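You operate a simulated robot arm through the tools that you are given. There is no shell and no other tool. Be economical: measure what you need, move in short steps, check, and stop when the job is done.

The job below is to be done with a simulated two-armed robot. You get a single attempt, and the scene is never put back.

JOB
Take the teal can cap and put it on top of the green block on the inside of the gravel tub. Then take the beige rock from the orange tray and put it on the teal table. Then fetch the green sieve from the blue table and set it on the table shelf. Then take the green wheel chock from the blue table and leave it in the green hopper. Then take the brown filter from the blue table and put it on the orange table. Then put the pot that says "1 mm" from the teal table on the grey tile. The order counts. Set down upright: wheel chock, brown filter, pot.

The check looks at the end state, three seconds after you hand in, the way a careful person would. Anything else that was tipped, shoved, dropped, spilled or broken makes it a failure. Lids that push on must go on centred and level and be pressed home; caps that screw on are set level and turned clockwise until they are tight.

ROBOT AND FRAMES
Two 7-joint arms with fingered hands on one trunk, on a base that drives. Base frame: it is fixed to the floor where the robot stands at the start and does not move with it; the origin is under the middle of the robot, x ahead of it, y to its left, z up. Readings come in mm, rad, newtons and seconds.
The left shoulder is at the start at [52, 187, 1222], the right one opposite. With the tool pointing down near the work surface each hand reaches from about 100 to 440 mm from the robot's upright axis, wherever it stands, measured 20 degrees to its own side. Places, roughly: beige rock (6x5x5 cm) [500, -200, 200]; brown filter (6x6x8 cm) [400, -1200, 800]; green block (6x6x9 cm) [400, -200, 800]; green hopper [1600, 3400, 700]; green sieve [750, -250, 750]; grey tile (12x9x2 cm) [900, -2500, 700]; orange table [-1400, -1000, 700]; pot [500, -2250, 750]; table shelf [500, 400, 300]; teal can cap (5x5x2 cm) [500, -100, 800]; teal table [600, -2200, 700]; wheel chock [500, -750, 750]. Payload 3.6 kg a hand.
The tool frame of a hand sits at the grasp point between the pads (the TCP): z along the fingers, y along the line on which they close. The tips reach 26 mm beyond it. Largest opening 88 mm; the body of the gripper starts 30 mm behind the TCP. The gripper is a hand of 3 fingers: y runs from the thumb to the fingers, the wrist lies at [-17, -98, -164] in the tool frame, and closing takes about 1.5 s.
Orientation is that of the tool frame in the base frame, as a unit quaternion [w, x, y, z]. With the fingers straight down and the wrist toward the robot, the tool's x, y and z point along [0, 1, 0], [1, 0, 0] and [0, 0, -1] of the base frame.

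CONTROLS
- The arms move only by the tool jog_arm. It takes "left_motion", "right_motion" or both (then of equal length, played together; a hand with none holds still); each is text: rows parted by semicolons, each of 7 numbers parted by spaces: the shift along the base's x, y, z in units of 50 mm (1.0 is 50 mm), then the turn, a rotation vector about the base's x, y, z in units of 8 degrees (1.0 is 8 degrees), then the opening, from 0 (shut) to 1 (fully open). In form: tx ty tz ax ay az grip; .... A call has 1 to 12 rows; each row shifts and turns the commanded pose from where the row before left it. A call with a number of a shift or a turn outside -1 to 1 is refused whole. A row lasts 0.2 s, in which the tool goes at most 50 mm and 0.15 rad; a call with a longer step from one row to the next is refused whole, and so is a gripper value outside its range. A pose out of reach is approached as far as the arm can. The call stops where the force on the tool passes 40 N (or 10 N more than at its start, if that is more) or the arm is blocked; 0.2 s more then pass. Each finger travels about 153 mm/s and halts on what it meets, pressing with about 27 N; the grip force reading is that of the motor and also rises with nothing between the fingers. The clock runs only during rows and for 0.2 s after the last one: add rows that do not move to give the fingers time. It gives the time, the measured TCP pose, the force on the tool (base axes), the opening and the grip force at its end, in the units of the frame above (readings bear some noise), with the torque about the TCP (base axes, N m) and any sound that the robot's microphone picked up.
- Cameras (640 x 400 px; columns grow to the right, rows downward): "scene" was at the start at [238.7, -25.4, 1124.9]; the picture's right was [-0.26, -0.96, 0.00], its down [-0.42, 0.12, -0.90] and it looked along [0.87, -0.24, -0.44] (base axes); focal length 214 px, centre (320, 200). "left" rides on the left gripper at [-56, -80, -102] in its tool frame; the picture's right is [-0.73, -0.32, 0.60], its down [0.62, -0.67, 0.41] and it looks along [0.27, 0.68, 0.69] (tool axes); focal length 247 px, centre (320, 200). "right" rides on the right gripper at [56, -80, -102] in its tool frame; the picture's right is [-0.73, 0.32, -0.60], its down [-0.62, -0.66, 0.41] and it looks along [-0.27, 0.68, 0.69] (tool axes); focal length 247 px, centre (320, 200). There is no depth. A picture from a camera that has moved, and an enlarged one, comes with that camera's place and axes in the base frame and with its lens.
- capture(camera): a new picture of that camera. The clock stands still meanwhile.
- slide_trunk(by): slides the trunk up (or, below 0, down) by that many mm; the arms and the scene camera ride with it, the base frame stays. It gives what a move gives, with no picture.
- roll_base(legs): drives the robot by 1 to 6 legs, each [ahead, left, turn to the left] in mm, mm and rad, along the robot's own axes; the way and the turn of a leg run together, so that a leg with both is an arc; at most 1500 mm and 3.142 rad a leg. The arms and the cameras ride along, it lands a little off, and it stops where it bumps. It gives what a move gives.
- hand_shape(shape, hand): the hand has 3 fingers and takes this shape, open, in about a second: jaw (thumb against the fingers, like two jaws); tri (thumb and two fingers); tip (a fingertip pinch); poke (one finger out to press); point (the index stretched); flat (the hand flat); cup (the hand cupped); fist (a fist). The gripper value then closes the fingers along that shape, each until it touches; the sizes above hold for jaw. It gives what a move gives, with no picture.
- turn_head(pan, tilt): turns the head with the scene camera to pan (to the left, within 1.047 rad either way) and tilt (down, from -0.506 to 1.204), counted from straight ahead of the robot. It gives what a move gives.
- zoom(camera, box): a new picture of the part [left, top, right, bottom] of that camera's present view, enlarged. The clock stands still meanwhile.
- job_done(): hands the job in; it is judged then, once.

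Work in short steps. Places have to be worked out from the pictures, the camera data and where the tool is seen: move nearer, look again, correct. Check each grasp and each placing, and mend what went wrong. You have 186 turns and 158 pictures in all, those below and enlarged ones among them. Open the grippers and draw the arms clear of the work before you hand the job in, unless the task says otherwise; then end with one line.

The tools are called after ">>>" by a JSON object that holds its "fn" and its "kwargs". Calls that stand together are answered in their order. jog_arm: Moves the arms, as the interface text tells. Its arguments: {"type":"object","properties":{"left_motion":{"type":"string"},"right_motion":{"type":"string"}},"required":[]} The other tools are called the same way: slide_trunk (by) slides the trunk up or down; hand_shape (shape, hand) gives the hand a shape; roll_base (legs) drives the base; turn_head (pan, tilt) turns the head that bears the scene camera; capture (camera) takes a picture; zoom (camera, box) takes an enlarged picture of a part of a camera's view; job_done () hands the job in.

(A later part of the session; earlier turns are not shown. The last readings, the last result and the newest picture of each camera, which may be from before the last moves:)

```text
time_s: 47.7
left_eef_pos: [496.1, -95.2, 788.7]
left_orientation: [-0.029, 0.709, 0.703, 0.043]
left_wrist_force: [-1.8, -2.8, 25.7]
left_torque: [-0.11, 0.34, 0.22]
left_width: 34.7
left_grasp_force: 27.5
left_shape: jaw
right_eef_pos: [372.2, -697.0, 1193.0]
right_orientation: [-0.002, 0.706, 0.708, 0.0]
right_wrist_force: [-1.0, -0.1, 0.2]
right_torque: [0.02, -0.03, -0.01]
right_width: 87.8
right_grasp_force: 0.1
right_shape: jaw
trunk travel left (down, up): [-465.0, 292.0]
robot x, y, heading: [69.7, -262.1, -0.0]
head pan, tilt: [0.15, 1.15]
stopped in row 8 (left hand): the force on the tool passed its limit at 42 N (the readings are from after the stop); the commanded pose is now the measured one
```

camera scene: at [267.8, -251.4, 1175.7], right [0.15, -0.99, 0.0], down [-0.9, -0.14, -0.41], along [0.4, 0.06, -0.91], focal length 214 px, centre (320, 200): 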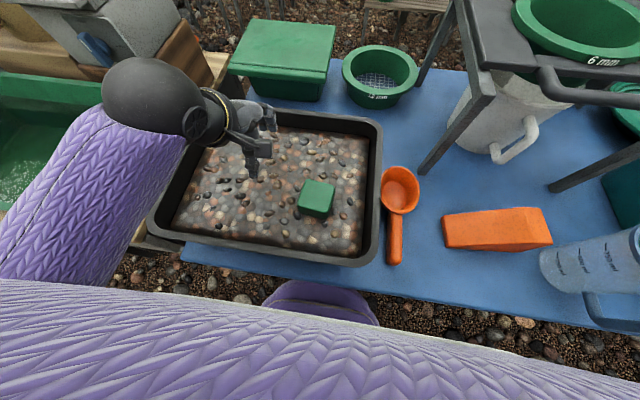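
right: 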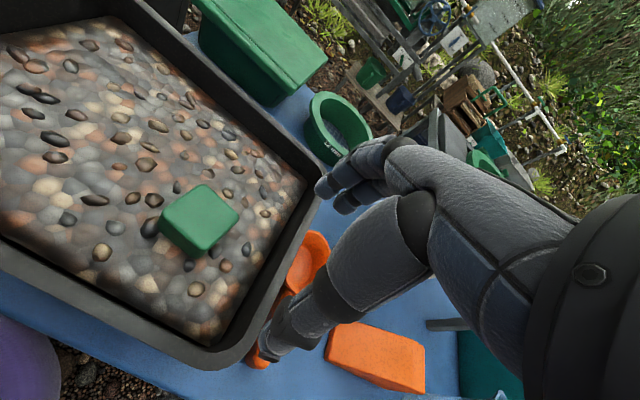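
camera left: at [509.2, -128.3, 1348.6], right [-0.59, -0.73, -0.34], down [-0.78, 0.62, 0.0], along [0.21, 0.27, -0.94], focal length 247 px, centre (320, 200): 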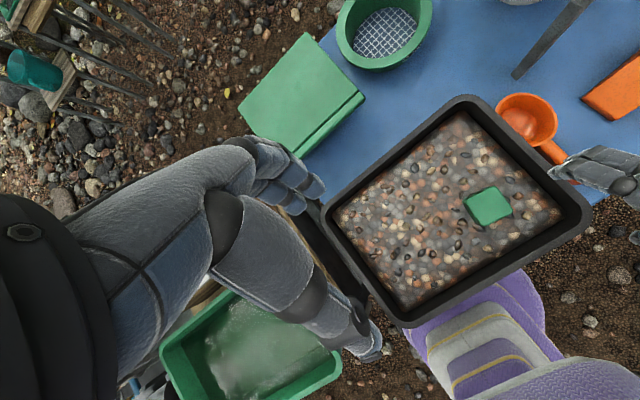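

It stopped with 35 mm between the fingers—maybe the cap. Lift gently and look.

>>> {"fn": "jog_arm", "kwargs": {"left_motion": "0 0 0 0 0 0 0; 0 0 0.3 0 0 0 0; 0 0 0.5 0 0 0 0; 0 0 0.6 0 0 0 0; 0 0 0.6 0 0 0 0; 0 0 0 0 0 0 0"}}

>>> {"fn": "zoom", "kwargs": {"camera": "scene", "box": [140, 60, 400, 280]}}

```text
time_s: 49.1
left_eef_pos: [497.7, -75.9, 883.7]
left_orientation: [-0.047, 0.708, 0.703, 0.056]
left_wrist_force: [-0.2, 0.6, 0.1]
left_torque: [-0.01, 0.0, 0.0]
left_width: 32.5
left_grasp_force: 27.0
left_shape: jaw
right_eef_pos: [372.3, -695.9, 1193.1]
right_orientation: [0.0, 0.706, 0.709, -0.001]
right_wrist_force: [-0.3, 0.6, 0.2]
right_torque: [-0.01, 0.04, 0.0]
right_width: 87.7
right_grasp_force: 0.0
right_shape: jaw
trunk travel left (down, up): [-465.0, 292.0]
robot x, y, heading: [67.4, -261.7, 0.003]
head pan, tilt: [0.15, 1.15]
```

```text
1.82 times, centred on (270, 170) of scene
camera zoom: at [267.8, -251.4, 1175.6], right [0.15, -0.99, 0.0], down [-0.9, -0.14, -0.41], along [0.4, 0.06, -0.91], focal length 390 px, centre (411, 254)
```

zoom: 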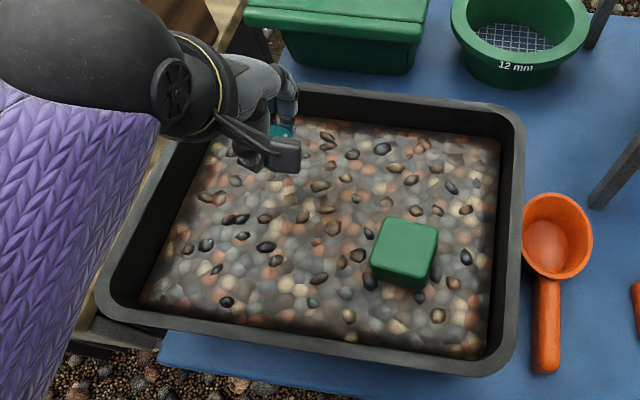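

The teal cap is in the left hand. Let me look at how it sits.

>>> {"fn": "zoom", "kwargs": {"camera": "scene", "box": [200, 80, 300, 150]}}

>>> {"fn": "capture", "kwargs": {"camera": "left"}}

```text
5.71 times, centred on (250, 115) of scene
camera zoom: at [267.8, -251.4, 1175.6], right [0.15, -0.99, 0.0], down [-0.9, -0.14, -0.41], along [0.4, 0.06, -0.91], focal length 1226 px, centre (720, 686)
```

zoom: 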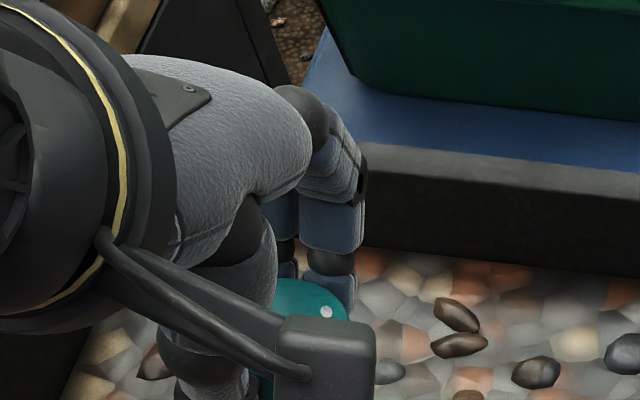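

```text
127 pictures are left
camera left: at [415.7, -146.4, 974.9], right [-0.31, -0.64, -0.7], down [-0.66, 0.68, -0.32], along [0.69, 0.36, -0.63], focal length 247 px, centre (320, 200)
```

left: 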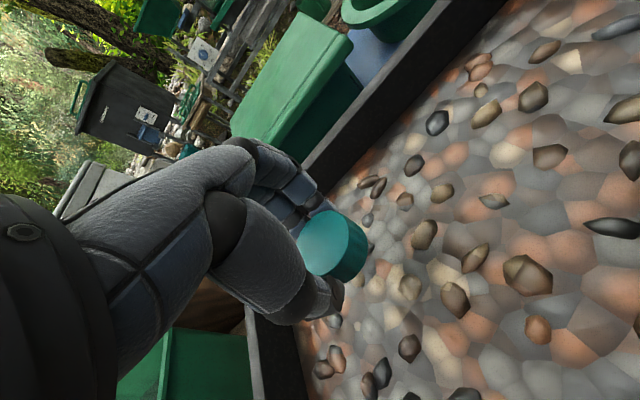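

Cap is held upright, slightly off-centre. Raise, undo the tilt to the grasp attitude, then shift the base so the block is within the left arm's comfortable zone.

>>> {"fn": "jog_arm", "kwargs": {"left_motion": "0 0.4 0.6 -0.3 0 0 0; 0 0.4 0.8 0 0 0 0; 0 0 0.4 0 0 0 0; 0 0 0 0 0 0 0"}}

>>> {"fn": "roll_base", "kwargs": {"legs": [[-30, 0, 0], [0, -110, 0]]}}

>>> {"fn": "capture", "kwargs": {"camera": "scene"}}

>>> {"fn": "zoom", "kwargs": {"camera": "left", "box": [240, 180, 400, 320]}}

```text
time_s: 50.1
left_eef_pos: [494.0, -56.1, 973.9]
left_orientation: [-0.019, 0.709, 0.705, 0.022]
left_wrist_force: [-0.1, -0.4, 0.4]
left_torque: [-0.01, -0.02, 0.0]
left_width: 32.7
left_grasp_force: 27.2
left_shape: jaw
right_eef_pos: [372.6, -694.7, 1192.3]
right_orientation: [0.0, 0.706, 0.708, -0.001]
right_wrist_force: [-0.9, 0.2, 0.2]
right_torque: [0.01, -0.01, -0.03]
right_width: 87.6
right_grasp_force: 0.1
right_shape: jaw
trunk travel left (down, up): [-465.0, 292.0]
robot x, y, heading: [67.7, -252.9, 0.002]
head pan, tilt: [0.15, 1.15]
```

```text
time_s: 51.8
left_eef_pos: [463.9, -167.5, 974.8]
left_orientation: [-0.019, 0.709, 0.704, 0.023]
left_wrist_force: [0.1, -0.3, -0.2]
left_torque: [-0.01, 0.01, 0.01]
left_width: 32.8
left_grasp_force: 26.7
left_shape: jaw
right_eef_pos: [343.7, -809.7, 1192.6]
right_orientation: [-0.001, 0.706, 0.708, 0.0]
right_wrist_force: [0.4, -0.3, 0.1]
right_torque: [0.03, 0.0, -0.01]
right_width: 87.7
right_grasp_force: 0.0
right_shape: jaw
trunk travel left (down, up): [-465.0, 292.0]
robot x, y, heading: [38.0, -371.9, -0.003]
head pan, tilt: [0.15, 1.15]
```

```text
126 pictures are left
camera scene: at [237.9, -364.1, 1175.6], right [0.15, -0.99, 0.0], down [-0.9, -0.14, -0.41], along [0.4, 0.06, -0.91], focal length 214 px, centre (320, 200)
```

scene: 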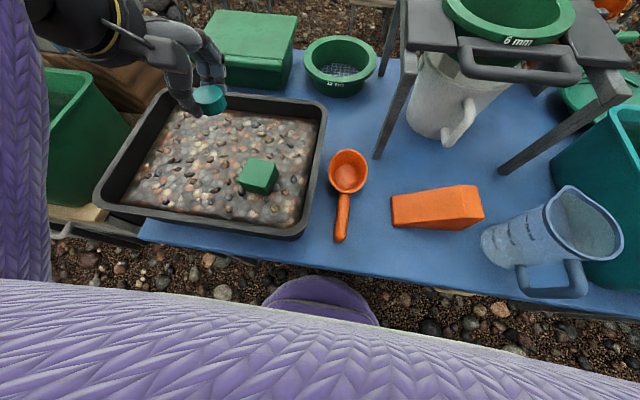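

```text
2.86 times, centred on (320, 250) of left
camera zoom: at [382.1, -230.1, 1071.3], right [-0.32, -0.69, -0.64], down [-0.66, 0.65, -0.38], along [0.68, 0.3, -0.67], focal length 706 px, centre (320, 57)
```

zoom: 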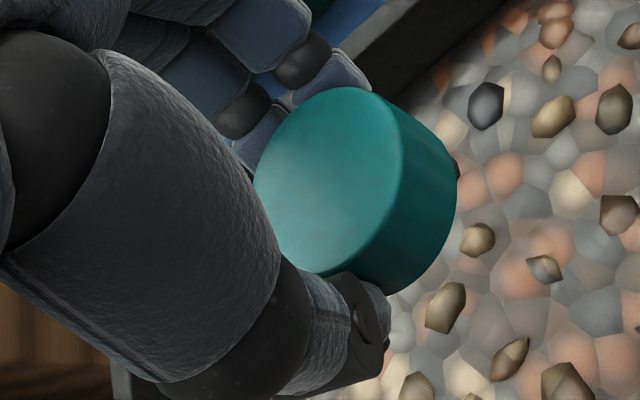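

Cap is level in the hand. I'll zoom the scene camera for precise cap position relative to the TCP.

>>> {"fn": "zoom", "kwargs": {"camera": "scene", "box": [160, 60, 320, 220]}}

```text
2.50 times, centred on (240, 140) of scene
camera zoom: at [237.9, -364.1, 1175.6], right [0.15, -0.99, 0.0], down [-0.9, -0.14, -0.41], along [0.4, 0.06, -0.91], focal length 536 px, centre (520, 350)
```

zoom: 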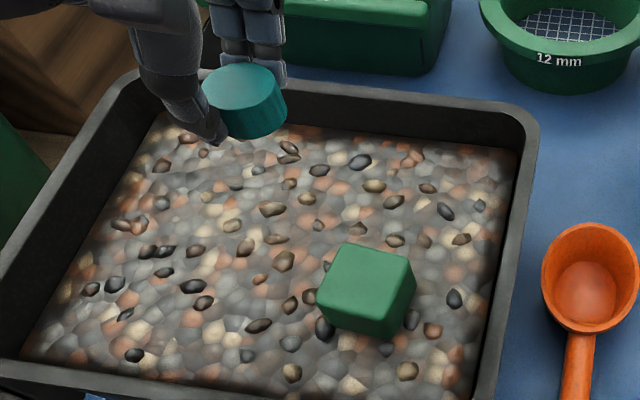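

Cap centre ≈ TCP+(2,-5,-13 top). Block top centre ≈ [423,-221,843]. Move to hover ~20 mm over the block.

>>> {"fn": "jog_arm", "kwargs": {"left_motion": "-0.44 -0.48 0 0 0 0 0; -0.44 -0.48 0 0 0 0 0; 0 0 -0.8 0 0 0 0; 0 0 -0.7 0 0 0 0; 0 0 0 0 0 0 0"}}

>>> {"fn": "zoom", "kwargs": {"camera": "scene", "box": [160, 90, 360, 240]}}

>>> {"fn": "zoom", "kwargs": {"camera": "left", "box": [220, 150, 460, 350]}}

```text
time_s: 53.0
left_eef_pos: [426.8, -194.0, 899.6]
left_orientation: [-0.029, 0.709, 0.703, 0.047]
left_wrist_force: [-0.3, -1.0, -0.7]
left_torque: [0.02, -0.02, 0.04]
left_width: 32.7
left_grasp_force: 27.2
left_shape: jaw
right_eef_pos: [342.9, -807.4, 1193.3]
right_orientation: [0.0, 0.707, 0.708, -0.001]
right_wrist_force: [-0.4, -0.2, -0.4]
right_torque: [-0.02, 0.01, 0.01]
right_width: 87.7
right_grasp_force: 0.1
right_shape: jaw
trunk travel left (down, up): [-465.0, 292.0]
robot x, y, heading: [41.1, -368.9, 0.004]
head pan, tilt: [0.15, 1.15]
```

```text
2.67 times, centred on (260, 165) of scene
camera zoom: at [237.8, -362.5, 1175.7], right [0.15, -0.99, 0.0], down [-0.9, -0.14, -0.41], along [0.4, 0.06, -0.91], focal length 572 px, centre (480, 293)
```

zoom: 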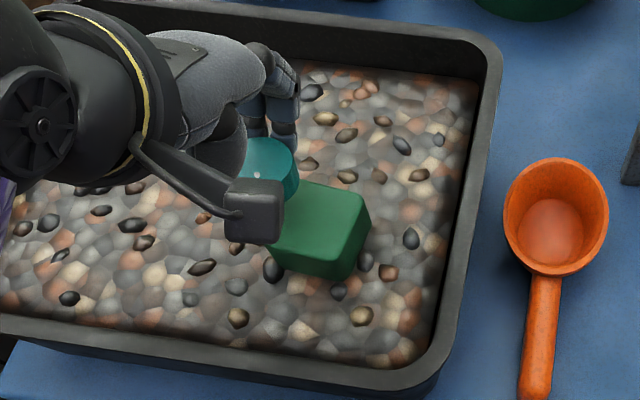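

```text
2.00 times, centred on (340, 250) of left
camera zoom: at [343.4, -261.1, 993.6], right [-0.31, -0.66, -0.68], down [-0.65, 0.67, -0.36], along [0.69, 0.33, -0.64], focal length 494 px, centre (280, 100)
```

zoom: 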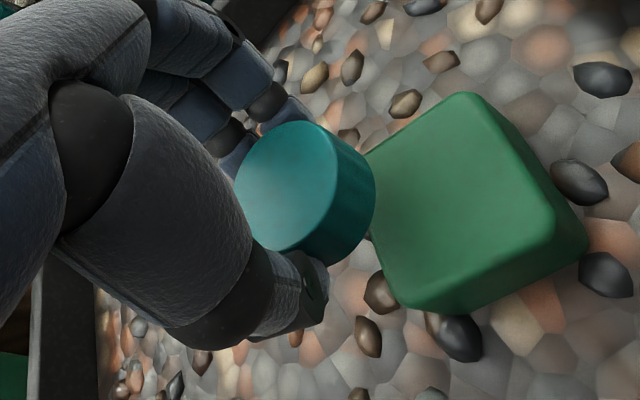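

The hand stopped short with some tilt; check whether it settles with time.

>>> {"fn": "jog_arm", "kwargs": {"left_motion": "0 0 0 0 0 0 0; 0 0 0 0 0 0 0; 0 0 0 0 0 0 0"}}

>>> {"fn": "turn_head", "kwargs": {"pan": 1.0, "tilt": 0.9}}

>>> {"fn": "capture", "kwargs": {"camera": "scene"}}

```text
time_s: 53.8
left_eef_pos: [425.3, -195.5, 900.4]
left_orientation: [-0.031, 0.71, 0.702, 0.045]
left_wrist_force: [0.0, -0.7, -0.6]
left_torque: [0.0, 0.03, -0.02]
left_width: 32.6
left_grasp_force: 27.0
left_shape: jaw
right_eef_pos: [342.0, -807.3, 1192.9]
right_orientation: [-0.001, 0.707, 0.708, -0.001]
right_wrist_force: [-0.1, 0.1, 0.5]
right_torque: [0.0, -0.02, 0.07]
right_width: 87.7
right_grasp_force: 0.1
right_shape: jaw
trunk travel left (down, up): [-465.0, 292.0]
robot x, y, heading: [37.2, -370.5, 0.0]
head pan, tilt: [0.15, 1.15]
```

```text
time_s: 54.9
left_eef_pos: [422.0, -197.4, 897.5]
left_orientation: [-0.032, 0.71, 0.702, 0.043]
left_wrist_force: [-0.2, -0.3, -0.4]
left_torque: [0.01, 0.01, 0.01]
left_width: 32.9
left_grasp_force: 27.5
left_shape: jaw
right_eef_pos: [343.2, -807.6, 1193.1]
right_orientation: [-0.001, 0.707, 0.708, -0.002]
right_wrist_force: [0.3, -0.2, 0.5]
right_torque: [0.0, 0.01, 0.01]
right_width: 87.6
right_grasp_force: 0.1
right_shape: jaw
trunk travel left (down, up): [-465.0, 292.0]
robot x, y, heading: [40.5, -369.8, 0.002]
head pan, tilt: [1.0, 0.901]
```

```text
121 pictures are left
camera scene: at [219.7, -308.0, 1192.6], right [0.84, -0.54, 0.0], down [-0.42, -0.66, -0.62], along [0.34, 0.52, -0.78], focal length 214 px, centre (320, 200)
```

scene: 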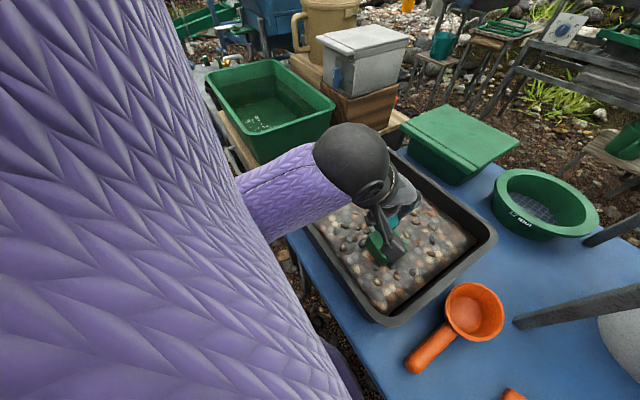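

It creeps only slowly. I'll shift the base right ~25 mm instead and check alignment.

>>> {"fn": "roll_base", "kwargs": {"legs": [[0, -22, 0]]}}

>>> {"fn": "turn_head", "kwargs": {"pan": 0.3, "tilt": 1.1}}

>>> {"fn": "zoom", "kwargs": {"camera": "scene", "box": [200, 80, 400, 230]}}

>>> {"fn": "zoom", "kwargs": {"camera": "left", "box": [220, 150, 460, 350]}}

```text
time_s: 55.7
left_eef_pos: [420.3, -219.3, 897.6]
left_orientation: [-0.034, 0.711, 0.701, 0.043]
left_wrist_force: [-0.2, -0.1, 0.4]
left_torque: [0.03, -0.04, 0.02]
left_width: 32.5
left_grasp_force: 26.7
left_shape: jaw
right_eef_pos: [341.8, -830.4, 1191.5]
right_orientation: [-0.002, 0.707, 0.708, 0.0]
right_wrist_force: [-0.5, -0.2, 0.3]
right_torque: [0.01, 0.03, -0.01]
right_width: 87.6
right_grasp_force: 0.2
right_shape: jaw
trunk travel left (down, up): [-465.0, 292.0]
robot x, y, heading: [37.9, -394.9, -0.003]
head pan, tilt: [1.0, 0.901]
```

```text
time_s: 56.8
left_eef_pos: [420.5, -216.5, 896.1]
left_orientation: [-0.035, 0.711, 0.701, 0.044]
left_wrist_force: [-0.3, 0.5, 0.3]
left_torque: [0.02, -0.03, 0.04]
left_width: 32.4
left_grasp_force: 26.8
left_shape: jaw
right_eef_pos: [343.3, -829.9, 1192.5]
right_orientation: [-0.001, 0.706, 0.708, -0.001]
right_wrist_force: [-0.7, -0.4, 0.2]
right_torque: [0.0, -0.04, 0.01]
right_width: 87.6
right_grasp_force: 0.1
right_shape: jaw
trunk travel left (down, up): [-465.0, 292.0]
robot x, y, heading: [39.7, -393.1, 0.002]
head pan, tilt: [0.3, 1.1]
```

```text
2.67 times, centred on (300, 155) of scene
camera zoom: at [239.1, -374.7, 1178.8], right [0.3, -0.95, 0.0], down [-0.85, -0.26, -0.45], along [0.43, 0.13, -0.89], focal length 572 px, centre (373, 320)
```

zoom: 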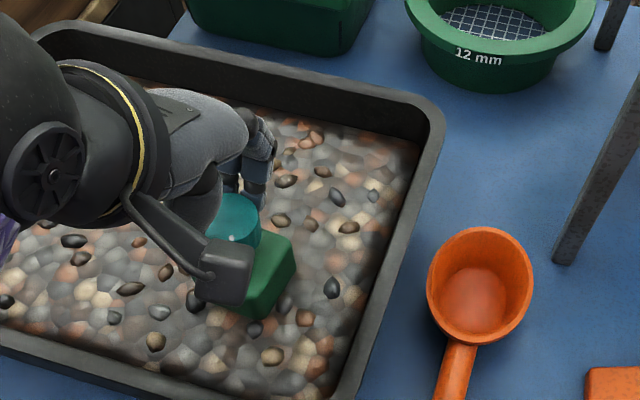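

```text
2.00 times, centred on (340, 250) of left
camera zoom: at [338.3, -283.4, 989.9], right [-0.32, -0.66, -0.68], down [-0.65, 0.67, -0.35], along [0.69, 0.33, -0.65], focal length 494 px, centre (280, 100)
```

zoom: 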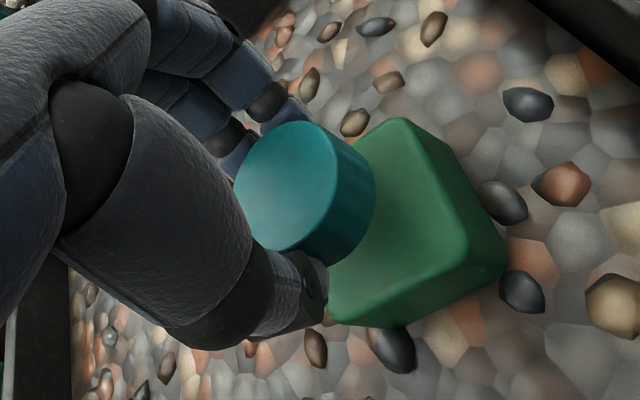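

Alignment good within ~4 mm. Lower using the trunk 14 mm, then small steps until contact.

>>> {"fn": "slide_trunk", "kwargs": {"by": -14}}

>>> {"fn": "jog_arm", "kwargs": {"left_motion": "0 0 -0.08 0 0 0 0; 0 0 -0.08 0 0 0 0; 0 0 -0.08 0 0 0 0"}}

>>> {"fn": "zoom", "kwargs": {"camera": "left", "box": [220, 150, 460, 350]}}

```text
time_s: 57.4
left_eef_pos: [420.0, -201.6, 879.6]
left_orientation: [-0.049, 0.713, 0.697, 0.059]
left_wrist_force: [0.1, 0.0, -0.3]
left_torque: [0.02, 0.02, 0.0]
left_width: 32.5
left_grasp_force: 27.2
left_shape: jaw
right_eef_pos: [342.3, -829.3, 1178.5]
right_orientation: [-0.001, 0.706, 0.708, 0.0]
right_wrist_force: [0.0, -0.2, 0.3]
right_torque: [-0.01, 0.0, 0.01]
right_width: 87.7
right_grasp_force: 0.1
right_shape: jaw
trunk travel left (down, up): [-451.0, 306.0]
robot x, y, heading: [42.2, -392.3, 0.0]
head pan, tilt: [0.3, 1.1]
```

```text
time_s: 58.2
left_eef_pos: [427.2, -199.9, 877.3]
left_orientation: [-0.039, 0.713, 0.697, 0.07]
left_wrist_force: [-1.4, -2.8, 17.5]
left_torque: [-0.25, -0.23, -0.03]
left_width: 31.9
left_grasp_force: 26.8
left_shape: jaw
right_eef_pos: [341.9, -830.3, 1179.4]
right_orientation: [0.0, 0.707, 0.707, -0.001]
right_wrist_force: [0.1, 0.5, 1.0]
right_torque: [0.03, 0.01, -0.01]
right_width: 87.6
right_grasp_force: 0.1
right_shape: jaw
trunk travel left (down, up): [-451.0, 306.0]
robot x, y, heading: [37.4, -394.0, 0.0]
head pan, tilt: [0.3, 1.1]
stopped in row 3 (left hand): the force on the tool passed its limit at 42 N (the readings are from after the stop); the commanded pose is now the measured one
```

```text
2.00 times, centred on (340, 250) of left
camera zoom: at [339.8, -270.4, 965.2], right [-0.31, -0.63, -0.72], down [-0.63, 0.7, -0.34], along [0.71, 0.35, -0.61], focal length 494 px, centre (280, 100)
```

zoom: 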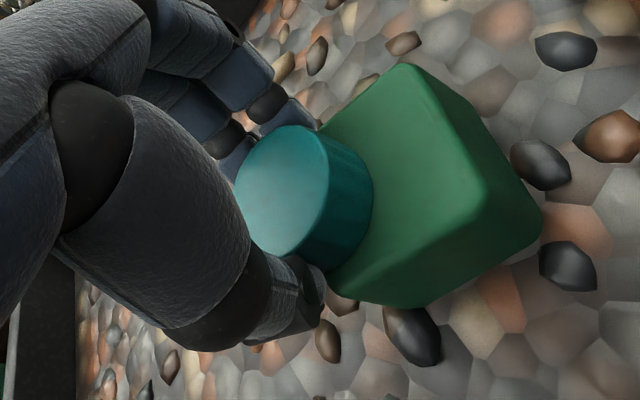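

Contact made but the hand is being pushed sideways, probably elbow against torso. Lift, yaw the hand so the wrist and elbow swing outward, and recheck.

>>> {"fn": "jog_arm", "kwargs": {"left_motion": "0 0 0.5 0 0 0 0; 0 0 0.9 0 0 0 0; 0 0 0.6 0 0 -1 0; 0 0 0 0 0 -1 0; 0 0 0 0 0 -1 0; 0 0 0 0 0 -1 0; 0 0 0 0 0 0 0; 0 0 0 0 0 0 0; 0 0 0 0 0 0 0"}}

>>> {"fn": "capture", "kwargs": {"camera": "scene"}}

```text
time_s: 60.2
left_eef_pos: [424.1, -201.1, 973.0]
left_orientation: [-0.021, 0.878, 0.473, 0.074]
left_wrist_force: [-0.3, -0.1, 0.2]
left_torque: [-0.02, -0.02, -0.03]
left_width: 31.5
left_grasp_force: 27.6
left_shape: jaw
right_eef_pos: [343.5, -830.0, 1178.7]
right_orientation: [0.0, 0.707, 0.708, -0.001]
right_wrist_force: [0.8, 0.7, 0.3]
right_torque: [-0.01, 0.0, 0.02]
right_width: 87.7
right_grasp_force: 0.1
right_shape: jaw
trunk travel left (down, up): [-451.0, 306.0]
robot x, y, heading: [39.7, -392.9, 0.001]
head pan, tilt: [0.3, 1.1]
```

```text
117 pictures are left
camera scene: at [240.2, -374.9, 1164.1], right [0.3, -0.96, 0.0], down [-0.85, -0.26, -0.45], along [0.43, 0.13, -0.89], focal length 214 px, centre (320, 200)
```

scene: 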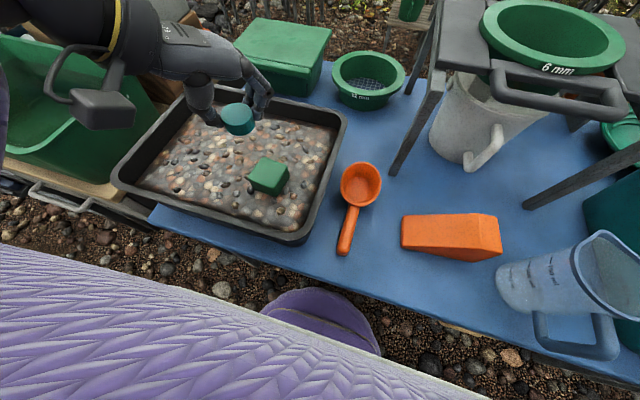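

Now it follows commands. Correct the residual tilt, and zoom to measure the cap's offset.

>>> {"fn": "jog_arm", "kwargs": {"left_motion": "0 -0.3 0 -0.23 0.27 0 0; 0 0 -0.5 0 0 0 0; 0 0 0 0 0 0 0; 0 0 0 0 0 0 0"}}

>>> {"fn": "zoom", "kwargs": {"camera": "scene", "box": [180, 80, 340, 220]}}

>>> {"fn": "zoom", "kwargs": {"camera": "left", "box": [220, 150, 460, 350]}}

```text
time_s: 61.2
left_eef_pos: [425.8, -216.3, 948.3]
left_orientation: [-0.016, 0.879, 0.474, 0.051]
left_wrist_force: [0.3, -0.2, -0.4]
left_torque: [0.0, -0.02, -0.03]
left_width: 31.6
left_grasp_force: 26.8
left_shape: jaw
right_eef_pos: [341.4, -829.2, 1178.8]
right_orientation: [-0.001, 0.707, 0.707, -0.001]
right_wrist_force: [0.7, 0.7, -0.1]
right_torque: [0.01, 0.0, 0.02]
right_width: 87.6
right_grasp_force: 0.1
right_shape: jaw
trunk travel left (down, up): [-451.0, 306.0]
robot x, y, heading: [40.8, -388.4, -0.0]
head pan, tilt: [0.3, 1.1]
```

```text
2.86 times, centred on (260, 150) of scene
camera zoom: at [240.1, -374.5, 1164.1], right [0.3, -0.96, 0.0], down [-0.85, -0.26, -0.45], along [0.43, 0.13, -0.89], focal length 613 px, centre (491, 343)
```

zoom: 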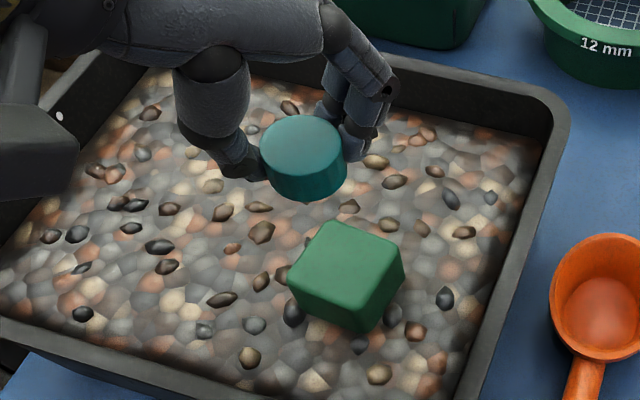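

```text
2.00 times, centred on (340, 250) of left
camera zoom: at [320.1, -227.1, 1042.1], right [-0.62, -0.39, -0.68], down [-0.19, 0.92, -0.36], along [0.76, -0.1, -0.64], focal length 494 px, centre (280, 100)
```

zoom: 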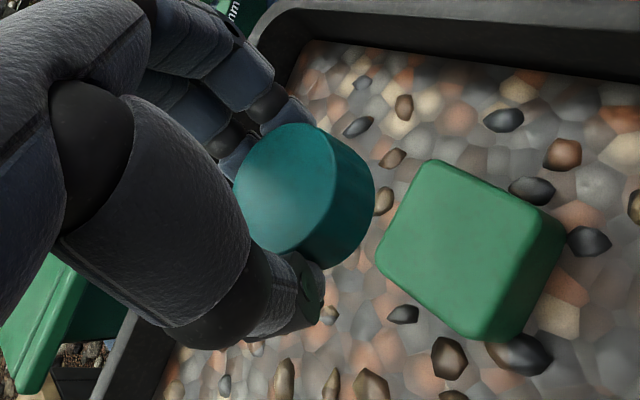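

Cap top centre [428,-218,935]; block top [421,-222]. Shift (-6,-4) and descend in steps until contact.

>>> {"fn": "jog_arm", "kwargs": {"left_motion": "-0.13 -0.08 -0.5 0 0 0 0; 0 0 -0.5 0 0 0 0; 0 0 -0.25 0 0 0 0; 0 0 0 0 0 0 0; 0 0 0 0 0 0 0"}}

>>> {"fn": "jog_arm", "kwargs": {"left_motion": "0 0 -0.06 0 0 0 0; 0 0 -0.06 0 0 0 0; 0 0 -0.06 0 0 0 0; 0 0 -0.06 0 0 0 0; 0 0 -0.06 0 0 0 0; 0 0 -0.06 0 0 0 0"}}

>>> {"fn": "zoom", "kwargs": {"camera": "left", "box": [220, 150, 460, 350]}}

>>> {"fn": "zoom", "kwargs": {"camera": "scene", "box": [180, 80, 340, 220]}}

```text
time_s: 62.5
left_eef_pos: [419.1, -219.2, 887.5]
left_orientation: [-0.017, 0.878, 0.475, 0.051]
left_wrist_force: [-0.4, -0.5, 0.0]
left_torque: [0.01, -0.02, -0.02]
left_width: 31.5
left_grasp_force: 27.0
left_shape: jaw
right_eef_pos: [343.0, -829.4, 1178.6]
right_orientation: [0.0, 0.706, 0.708, -0.001]
right_wrist_force: [0.0, 0.2, 0.9]
right_torque: [-0.01, -0.03, -0.02]
right_width: 87.7
right_grasp_force: 0.0
right_shape: jaw
trunk travel left (down, up): [-451.0, 306.0]
robot x, y, heading: [38.9, -392.9, 0.004]
head pan, tilt: [0.3, 1.1]
```

```text
time_s: 63.9
left_eef_pos: [423.6, -221.4, 878.1]
left_orientation: [-0.008, 0.878, 0.475, 0.057]
left_wrist_force: [-2.8, -1.4, 13.7]
left_torque: [0.01, 0.17, 0.01]
left_width: 31.7
left_grasp_force: 26.8
left_shape: jaw
right_eef_pos: [341.9, -829.2, 1178.4]
right_orientation: [0.0, 0.707, 0.708, 0.0]
right_wrist_force: [1.0, 0.7, -0.1]
right_torque: [0.01, 0.01, 0.02]
right_width: 88.0
right_grasp_force: 0.1
right_shape: jaw
trunk travel left (down, up): [-451.0, 306.0]
robot x, y, heading: [41.9, -389.9, 0.003]
head pan, tilt: [0.3, 1.1]
stopped in row 6 (left hand): the force on the tool passed its limit at 43 N (the readings are from after the stop); the commanded pose is now the measured one
```

```text
2.00 times, centred on (340, 250) of left
camera zoom: at [315.5, -232.4, 968.3], right [-0.61, -0.4, -0.69], down [-0.18, 0.91, -0.37], along [0.77, -0.1, -0.63], focal length 494 px, centre (280, 100)
```

zoom: 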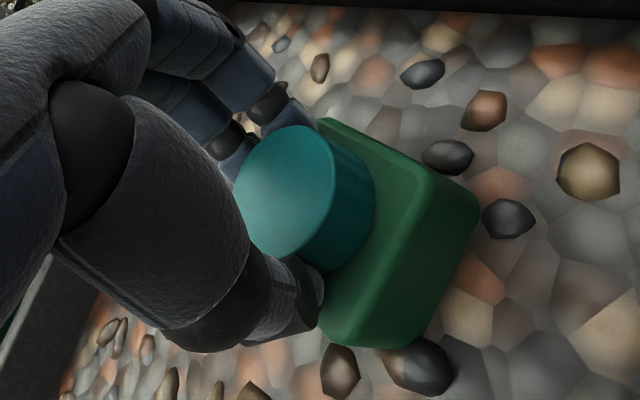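

```text
2.86 times, centred on (260, 150) of scene
camera zoom: at [240.1, -374.7, 1164.0], right [0.3, -0.96, 0.0], down [-0.85, -0.26, -0.45], along [0.43, 0.13, -0.89], focal length 613 px, centre (491, 343)
```

zoom: 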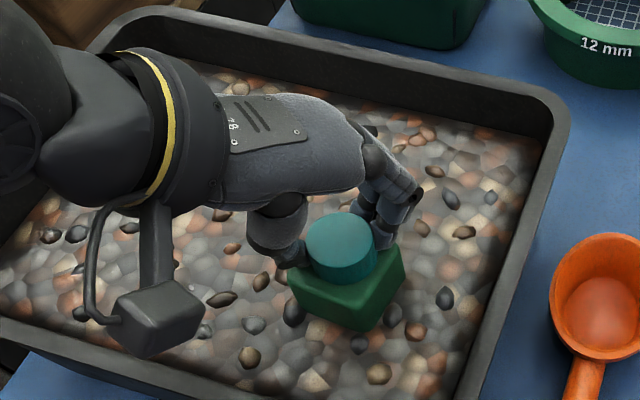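

Cap rests on the block. Open and lift straight up, then check.

>>> {"fn": "jog_arm", "kwargs": {"left_motion": "0 0 0.02 0 0 0 0.45; 0 0 0 0 0 0 0.6; 0 0 0 0 0 0 0.8; 0 0 0 0 0 0 0.8; 0 0 0.5 0 0 0 0.8; 0 0 1 0 0 0 0.8; 0 0 1 0 0 0 0.8; 0 0 0 0 0 0 0.8"}}

>>> {"fn": "zoom", "kwargs": {"camera": "scene", "box": [180, 80, 340, 220]}}

>>> {"fn": "zoom", "kwargs": {"camera": "left", "box": [300, 150, 540, 350]}}

```text
time_s: 65.7
left_eef_pos: [422.1, -220.2, 1001.1]
left_orientation: [-0.011, 0.878, 0.475, 0.056]
left_wrist_force: [-0.4, -0.7, 0.4]
left_torque: [-0.01, -0.02, 0.04]
left_width: 70.1
left_grasp_force: 0.1
left_shape: jaw
right_eef_pos: [342.8, -829.3, 1178.7]
right_orientation: [-0.001, 0.707, 0.707, 0.0]
right_wrist_force: [0.1, 0.1, 0.3]
right_torque: [0.02, 0.05, -0.02]
right_width: 88.0
right_grasp_force: 0.0
right_shape: jaw
trunk travel left (down, up): [-451.0, 306.0]
robot x, y, heading: [40.8, -392.7, -0.002]
head pan, tilt: [0.3, 1.1]
```

```text
2.86 times, centred on (260, 150) of scene
camera zoom: at [240.0, -374.7, 1164.1], right [0.3, -0.96, 0.0], down [-0.85, -0.26, -0.45], along [0.43, 0.13, -0.89], focal length 613 px, centre (491, 343)
```

zoom: 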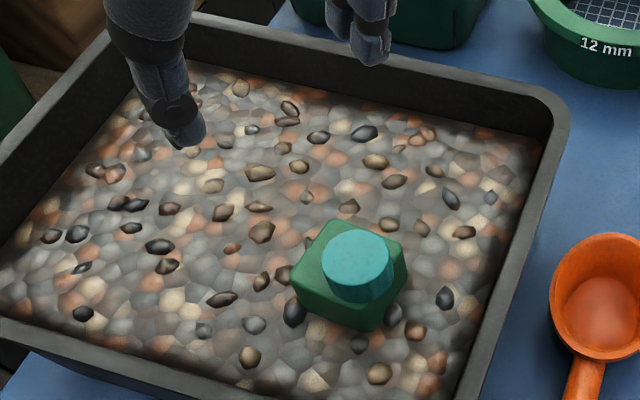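

```text
2.00 times, centred on (420, 250) of left
camera zoom: at [314.3, -231.2, 1093.0], right [-0.61, -0.39, -0.69], down [-0.18, 0.91, -0.36], along [0.77, -0.1, -0.63], focal length 494 px, centre (120, 100)
```

zoom: 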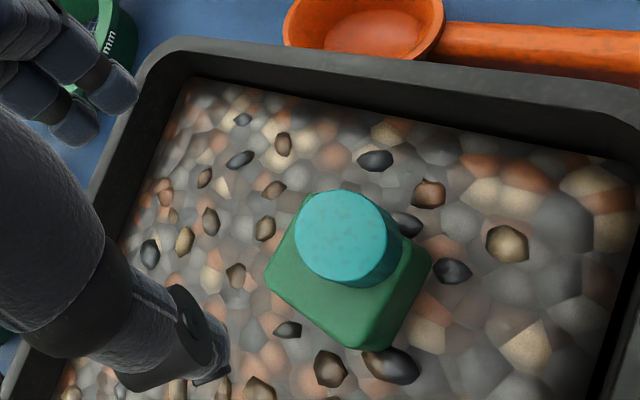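

The cap sits level on the block. Now the rock: back off and look into the tray from lower down.

>>> {"fn": "jog_arm", "kwargs": {"left_motion": "0 0.5 0.8 0 0 0 1; -0.3 0.6 0.5 0 0 0.8 1; -0.5 0.6 0 0 0 1 1; -0.6 0.6 0 0 0 1 1; -0.6 0.6 0 0 0 1 1; 0 0 0 0 0 0 1"}}

>>> {"fn": "roll_base", "kwargs": {"legs": [[-400, 0, 0], [0, 400, 0]]}}

>>> {"fn": "slide_trunk", "kwargs": {"by": -350}}

>>> {"fn": "turn_head", "kwargs": {"pan": -0.1, "tilt": 0.6}}

>>> {"fn": "capture", "kwargs": {"camera": "scene"}}

```text
time_s: 67.0
left_eef_pos: [379.5, -58.8, 1039.3]
left_orientation: [-0.026, 0.722, 0.689, 0.052]
left_wrist_force: [-0.6, -0.2, 0.7]
left_torque: [-0.01, 0.0, -0.03]
left_width: 87.9
left_grasp_force: 0.1
left_shape: jaw
left hand out of reach, approached as far as the arm can: row 3, 4, 5
right_eef_pos: [342.6, -831.6, 1179.0]
right_orientation: [0.0, 0.706, 0.708, -0.001]
right_wrist_force: [-0.4, 0.2, -0.8]
right_torque: [0.01, -0.03, -0.02]
right_width: 87.6
right_grasp_force: 0.0
right_shape: jaw
trunk travel left (down, up): [-451.0, 306.0]
robot x, y, heading: [38.4, -391.6, 0.002]
head pan, tilt: [0.3, 1.1]
```

```text
time_s: 71.6
left_eef_pos: [-18.3, 342.8, 1040.2]
left_orientation: [-0.023, 0.724, 0.688, 0.05]
left_wrist_force: [-0.2, -1.0, 0.5]
left_torque: [-0.03, 0.02, 0.0]
left_width: 87.8
left_grasp_force: 0.1
left_shape: jaw
right_eef_pos: [-55.1, -427.1, 1179.9]
right_orientation: [0.0, 0.707, 0.707, -0.001]
right_wrist_force: [-1.2, -0.3, 0.6]
right_torque: [-0.01, 0.03, -0.01]
right_width: 87.8
right_grasp_force: 0.1
right_shape: jaw
trunk travel left (down, up): [-451.0, 306.0]
robot x, y, heading: [-354.6, 12.8, 0.005]
head pan, tilt: [0.3, 1.1]
```

```text
time_s: 75.0
left_eef_pos: [0.9, 343.4, 605.4]
left_orientation: [-0.128, 0.722, 0.677, -0.06]
left_wrist_force: [0.5, -0.1, 0.0]
left_torque: [-0.03, 0.0, -0.02]
left_width: 87.8
left_grasp_force: 0.0
left_shape: jaw
right_eef_pos: [-6.6, -427.3, 776.9]
right_orientation: [-0.078, 0.703, 0.703, -0.078]
right_wrist_force: [-0.1, 0.0, 0.0]
right_torque: [-0.02, 0.01, 0.01]
right_width: 87.9
right_grasp_force: 0.0
right_shape: jaw
trunk travel left (down, up): [-101.0, 656.0]
robot x, y, heading: [-360.3, 10.6, 0.003]
head pan, tilt: [0.3, 1.1]
```

```text
time_s: 76.0
left_eef_pos: [1.8, 343.2, 604.9]
left_orientation: [-0.128, 0.723, 0.676, -0.059]
left_wrist_force: [0.4, 0.0, -0.3]
left_torque: [0.0, 0.0, -0.01]
left_width: 87.8
left_grasp_force: 0.1
left_shape: jaw
right_eef_pos: [-6.6, -427.6, 776.9]
right_orientation: [-0.078, 0.703, 0.703, -0.078]
right_wrist_force: [0.7, -0.4, 0.0]
right_torque: [0.03, -0.01, -0.01]
right_width: 87.6
right_grasp_force: 0.1
right_shape: jaw
trunk travel left (down, up): [-101.0, 656.0]
robot x, y, heading: [-359.0, 12.0, 0.005]
head pan, tilt: [-0.099, 0.6]
```

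```text
110 pictures are left
camera scene: at [-71.5, -0.4, 823.3], right [-0.1, -1.0, 0.0], down [-0.56, 0.06, -0.82], along [0.82, -0.08, -0.57], focal length 214 px, centre (320, 200)
```

scene: 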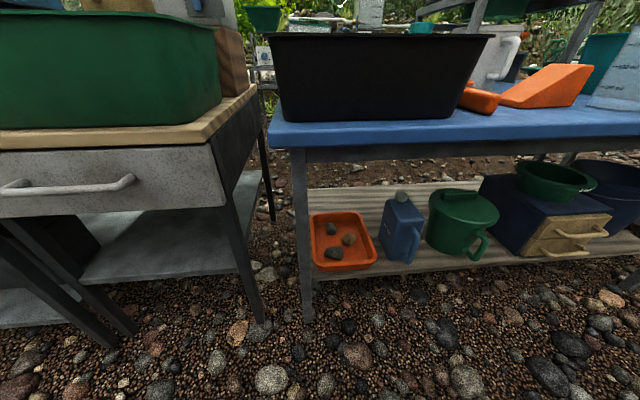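

Zoom into the tray.

>>> {"fn": "zoom", "kwargs": {"camera": "scene", "box": [290, 190, 410, 290]}}

```text
4.00 times, centred on (350, 240) of scene
camera zoom: at [-71.5, -0.4, 823.3], right [-0.1, -1.0, 0.0], down [-0.56, 0.06, -0.82], along [0.82, -0.08, -0.57], focal length 858 px, centre (200, 40)
```

zoom: 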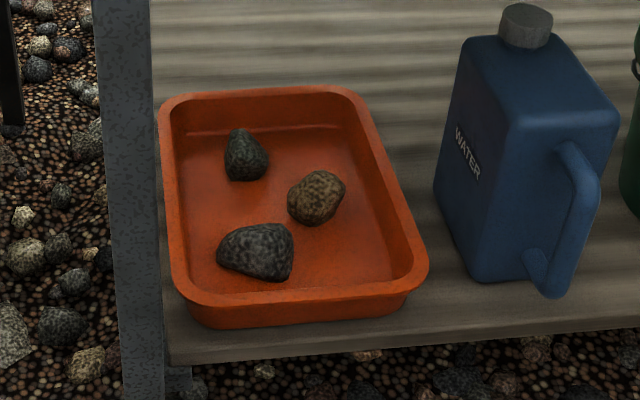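

Beige rock is the right-hand one. I'll get parallax by rolling right 220 mm and zooming again.

>>> {"fn": "roll_base", "kwargs": {"legs": [[0, -220, 0]]}}

>>> {"fn": "zoom", "kwargs": {"camera": "scene", "box": [230, 190, 350, 290]}}

```text
time_s: 77.7
left_eef_pos: [2.1, 123.5, 604.9]
left_orientation: [-0.129, 0.723, 0.676, -0.06]
left_wrist_force: [0.5, -0.2, 0.8]
left_torque: [-0.02, 0.02, -0.01]
left_width: 87.7
left_grasp_force: 0.1
left_shape: jaw
right_eef_pos: [-7.3, -647.5, 776.7]
right_orientation: [-0.078, 0.702, 0.703, -0.079]
right_wrist_force: [-0.6, -0.5, -0.8]
right_torque: [0.02, 0.02, 0.01]
right_width: 87.8
right_grasp_force: 0.0
right_shape: jaw
trunk travel left (down, up): [-101.0, 656.0]
robot x, y, heading: [-356.8, -212.4, 0.002]
head pan, tilt: [-0.099, 0.6]
```

```text
4.00 times, centred on (290, 240) of scene
camera zoom: at [-71.6, -220.7, 823.4], right [-0.1, -0.99, 0.0], down [-0.56, 0.06, -0.82], along [0.82, -0.08, -0.57], focal length 858 px, centre (440, 40)
```

zoom: 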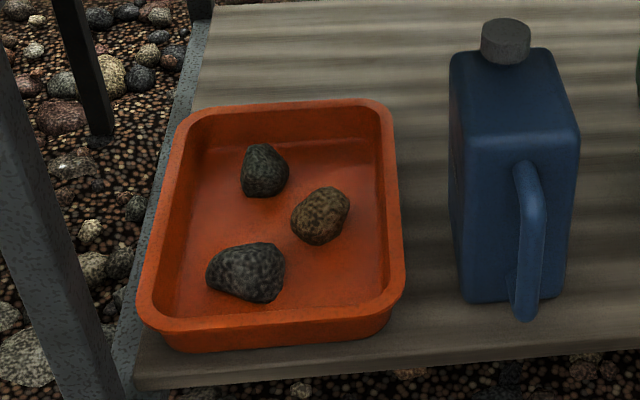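

Rock found at [498,-164,239]. To reach under the table without the leaning torso hitting it, I'll lower fully, turn the robot 45° left and reach with the right arm. First lower and turn here in free space.

>>> {"fn": "slide_trunk", "kwargs": {"by": -101}}

>>> {"fn": "roll_base", "kwargs": {"legs": [[0, 60, 0.785]]}}

>>> {"fn": "turn_head", "kwargs": {"pan": -0.9, "tilt": 0.5}}

>>> {"fn": "capture", "kwargs": {"camera": "scene"}}

```text
time_s: 79.0
left_eef_pos: [-0.9, 124.3, 474.4]
left_orientation: [-0.176, 0.717, 0.665, -0.111]
left_wrist_force: [-0.1, -0.1, 0.2]
left_torque: [-0.01, 0.03, 0.05]
left_width: 87.8
left_grasp_force: 0.0
left_shape: jaw
right_eef_pos: [12.9, -648.6, 648.8]
right_orientation: [-0.125, 0.696, 0.696, -0.125]
right_wrist_force: [0.2, 0.1, 0.4]
right_torque: [0.0, 0.0, -0.03]
right_width: 87.8
right_grasp_force: 0.0
right_shape: jaw
trunk travel left (down, up): [0.0, 757.0]
robot x, y, heading: [-355.1, -211.4, -0.003]
head pan, tilt: [-0.099, 0.6]
```

```text
time_s: 81.5
left_eef_pos: [-361.0, 331.4, 474.8]
left_orientation: [-0.12, 0.41, 0.888, -0.169]
left_wrist_force: [0.3, 0.0, 0.2]
left_torque: [0.01, 0.01, 0.02]
left_width: 87.6
left_grasp_force: 0.0
left_shape: jaw
right_eef_pos: [192.0, -206.3, 647.7]
right_orientation: [-0.068, 0.379, 0.908, -0.164]
right_wrist_force: [0.3, 0.2, 0.1]
right_torque: [0.01, -0.03, 0.0]
right_width: 87.7
right_grasp_force: 0.1
right_shape: jaw
trunk travel left (down, up): [0.0, 757.0]
robot x, y, heading: [-379.8, -156.3, 0.78]
head pan, tilt: [-0.099, 0.6]
```

```text
time_s: 82.6
left_eef_pos: [-361.5, 332.8, 474.8]
left_orientation: [-0.121, 0.409, 0.888, -0.17]
left_wrist_force: [0.3, -0.7, 0.7]
left_torque: [0.01, 0.02, 0.02]
left_width: 87.7
left_grasp_force: 0.0
left_shape: jaw
right_eef_pos: [192.4, -205.8, 649.3]
right_orientation: [-0.068, 0.378, 0.909, -0.164]
right_wrist_force: [-0.1, -0.1, -0.5]
right_torque: [0.0, 0.0, -0.01]
right_width: 87.7
right_grasp_force: 0.1
right_shape: jaw
trunk travel left (down, up): [0.0, 757.0]
robot x, y, heading: [-378.9, -156.8, 0.779]
head pan, tilt: [-0.901, 0.499]
```

```text
107 pictures are left
camera scene: at [-133.4, -15.2, 724.4], right [-0.12, -0.99, 0.0], down [-0.48, 0.06, -0.88], along [0.87, -0.1, -0.48], focal length 214 px, centre (320, 200)
```

scene: 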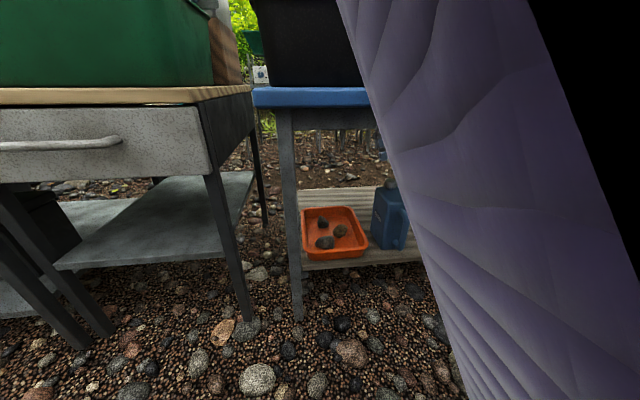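

Now pre-pose the right hand: straight down, at [160,-164,330], ready to roll in under the table.

>>> {"fn": "jog_arm", "kwargs": {"right_motion": "-0.08 0.1 -0.7 0.143 -0.346 -0.79 1; -0.08 0.1 -0.7 0.143 -0.346 -0.79 1; -0.08 0.1 -0.7 0.143 -0.346 -0.79 1; -0.08 0.1 -0.7 0.143 -0.346 -0.79 1; -0.08 0.1 -0.7 0.143 -0.346 -0.79 1; -0.08 0.1 -0.7 0.143 -0.346 -0.79 1; -0.08 0.1 -0.7 0.143 -0.346 -0.79 1; -0.08 0.1 -0.7 0 0 0 1; 0 0 -0.7 0 0 0 1; 0 0 0 0 0 0 1"}}

>>> {"fn": "capture", "kwargs": {"camera": "right"}}

>>> {"fn": "capture", "kwargs": {"camera": "scene"}}

```text
time_s: 84.8
left_eef_pos: [-361.1, 332.8, 475.3]
left_orientation: [-0.121, 0.409, 0.889, -0.17]
left_wrist_force: [0.3, 0.6, 0.5]
left_torque: [0.0, -0.04, -0.01]
left_width: 87.7
left_grasp_force: 0.0
left_shape: jaw
right_eef_pos: [177.4, -170.1, 328.0]
right_orientation: [0.0, 0.707, 0.708, 0.001]
right_wrist_force: [0.3, -0.7, 0.8]
right_torque: [-0.03, -0.02, 0.01]
right_width: 87.8
right_grasp_force: 0.1
right_shape: jaw
right hand out of reach, approached as far as the arm can: row 1, 2
trunk travel left (down, up): [0.0, 757.0]
robot x, y, heading: [-382.8, -158.9, 0.779]
head pan, tilt: [-0.901, 0.499]
```

```text
106 pictures are left
camera right: at [96.3, -113.8, 430.1], right [0.32, -0.73, 0.6], down [-0.66, -0.62, -0.41], along [0.68, -0.27, -0.69], focal length 247 px, centre (320, 200)
```

right: 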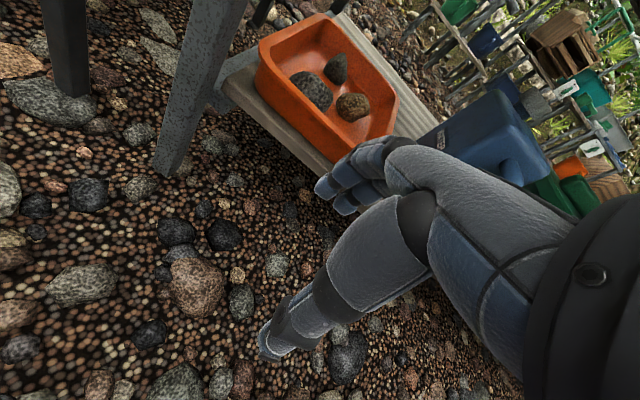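

```text
105 pictures are left
camera scene: at [-133.4, -15.3, 724.5], right [-0.12, -0.99, 0.0], down [-0.48, 0.06, -0.88], along [0.87, -0.1, -0.48], focal length 214 px, centre (320, 200)
```

scene: 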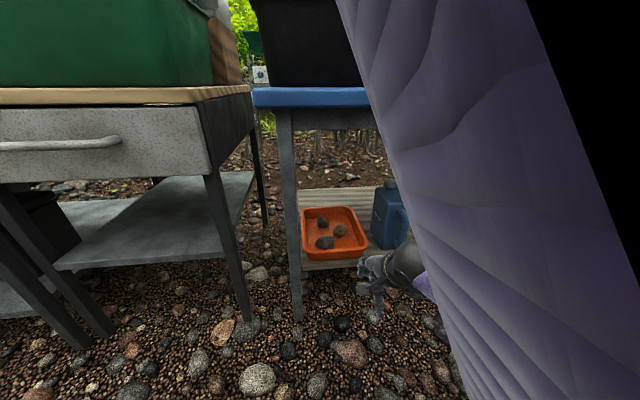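

Reach is good. Test lowering to the grasp height here in the open.

>>> {"fn": "jog_arm", "kwargs": {"right_motion": "0 0 -0.7 0 0 0 1; 0 0 -0.7 0 0 0 1; 0 0 0 0 0 0 1; 0 0 0 0 0 0 1"}}

```text
time_s: 85.8
left_eef_pos: [-361.5, 333.0, 474.2]
left_orientation: [-0.121, 0.41, 0.888, -0.17]
left_wrist_force: [1.0, 0.3, 0.3]
left_torque: [0.0, -0.02, 0.0]
left_width: 87.7
left_grasp_force: 0.0
left_shape: jaw
right_eef_pos: [181.1, -173.1, 260.1]
right_orientation: [0.007, 0.704, 0.71, 0.001]
right_wrist_force: [-0.2, 0.7, 0.2]
right_torque: [0.01, 0.03, 0.02]
right_width: 87.7
right_grasp_force: 0.2
right_shape: jaw
trunk travel left (down, up): [0.0, 757.0]
robot x, y, heading: [-380.3, -154.6, 0.779]
head pan, tilt: [-0.901, 0.499]
```

Good. Raise back to 330 and roll in along world +x.

>>> {"fn": "jog_arm", "kwargs": {"right_motion": "0 0 0.7 0 0 0 1; -0.05 0.1 0.7 0 0 0 1; 0 0 0 0 0 0 1"}}

>>> {"fn": "roll_base", "kwargs": {"legs": [[142, -140, 0]]}}

>>> {"fn": "capture", "kwargs": {"camera": "scene"}}

>>> {"fn": "capture", "kwargs": {"camera": "right"}}

```text
time_s: 86.8
left_eef_pos: [-360.5, 332.6, 475.3]
left_orientation: [-0.12, 0.409, 0.888, -0.17]
left_wrist_force: [0.0, 0.1, 0.0]
left_torque: [-0.01, 0.02, 0.0]
left_width: 87.9
left_grasp_force: 0.0
left_shape: jaw
right_eef_pos: [204.6, -171.8, 342.9]
right_orientation: [0.029, 0.697, 0.716, 0.013]
right_wrist_force: [0.3, 0.8, 0.3]
right_torque: [-0.02, -0.02, 0.03]
right_width: 87.9
right_grasp_force: 0.1
right_shape: jaw
trunk travel left (down, up): [0.0, 757.0]
robot x, y, heading: [-377.5, -155.2, 0.781]
head pan, tilt: [-0.901, 0.499]
stopped in row 3 (right hand): the arm was blocked; the commanded pose is now the measured one
```

```text
time_s: 88.4
left_eef_pos: [-163.9, 333.5, 475.2]
left_orientation: [-0.12, 0.409, 0.888, -0.171]
left_wrist_force: [-0.4, 0.3, 0.2]
left_torque: [-0.02, -0.03, -0.02]
left_width: 87.8
left_grasp_force: 0.1
left_shape: jaw
right_eef_pos: [402.2, -171.5, 344.1]
right_orientation: [0.03, 0.697, 0.717, 0.012]
right_wrist_force: [-0.1, 1.4, 0.3]
right_torque: [-0.01, 0.02, -0.02]
right_width: 87.7
right_grasp_force: 0.1
right_shape: jaw
trunk travel left (down, up): [0.0, 757.0]
robot x, y, heading: [-184.5, -154.7, 0.78]
head pan, tilt: [-0.901, 0.499]
```

```text
104 pictures are left
camera scene: at [64.3, -15.3, 724.5], right [-0.12, -0.99, 0.0], down [-0.48, 0.06, -0.88], along [0.87, -0.1, -0.48], focal length 214 px, centre (320, 200)
```

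scene: 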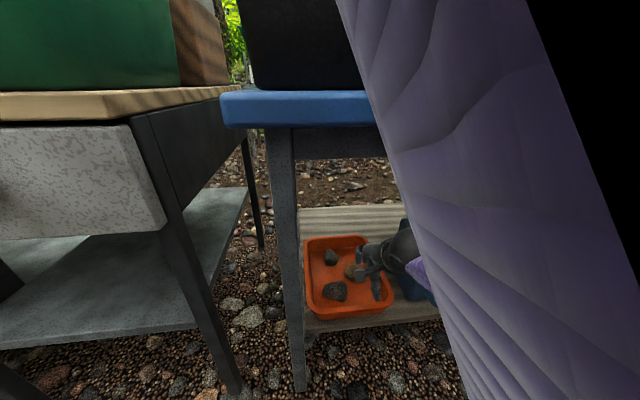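

```text
103 pictures are left
camera right: at [313.8, -114.8, 438.1], right [0.3, -0.71, 0.63], down [-0.62, -0.65, -0.43], along [0.72, -0.26, -0.64], focal length 247 px, centre (320, 200)
```

right: 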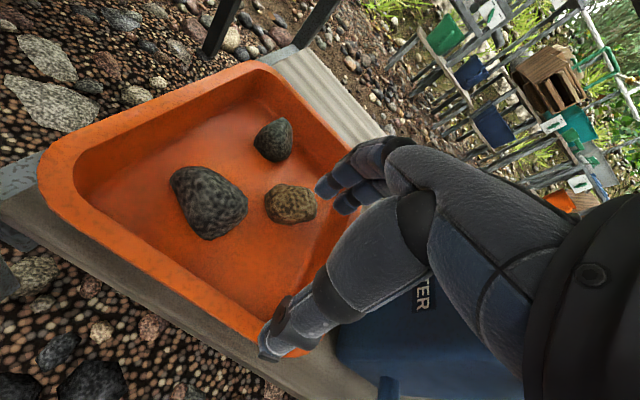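

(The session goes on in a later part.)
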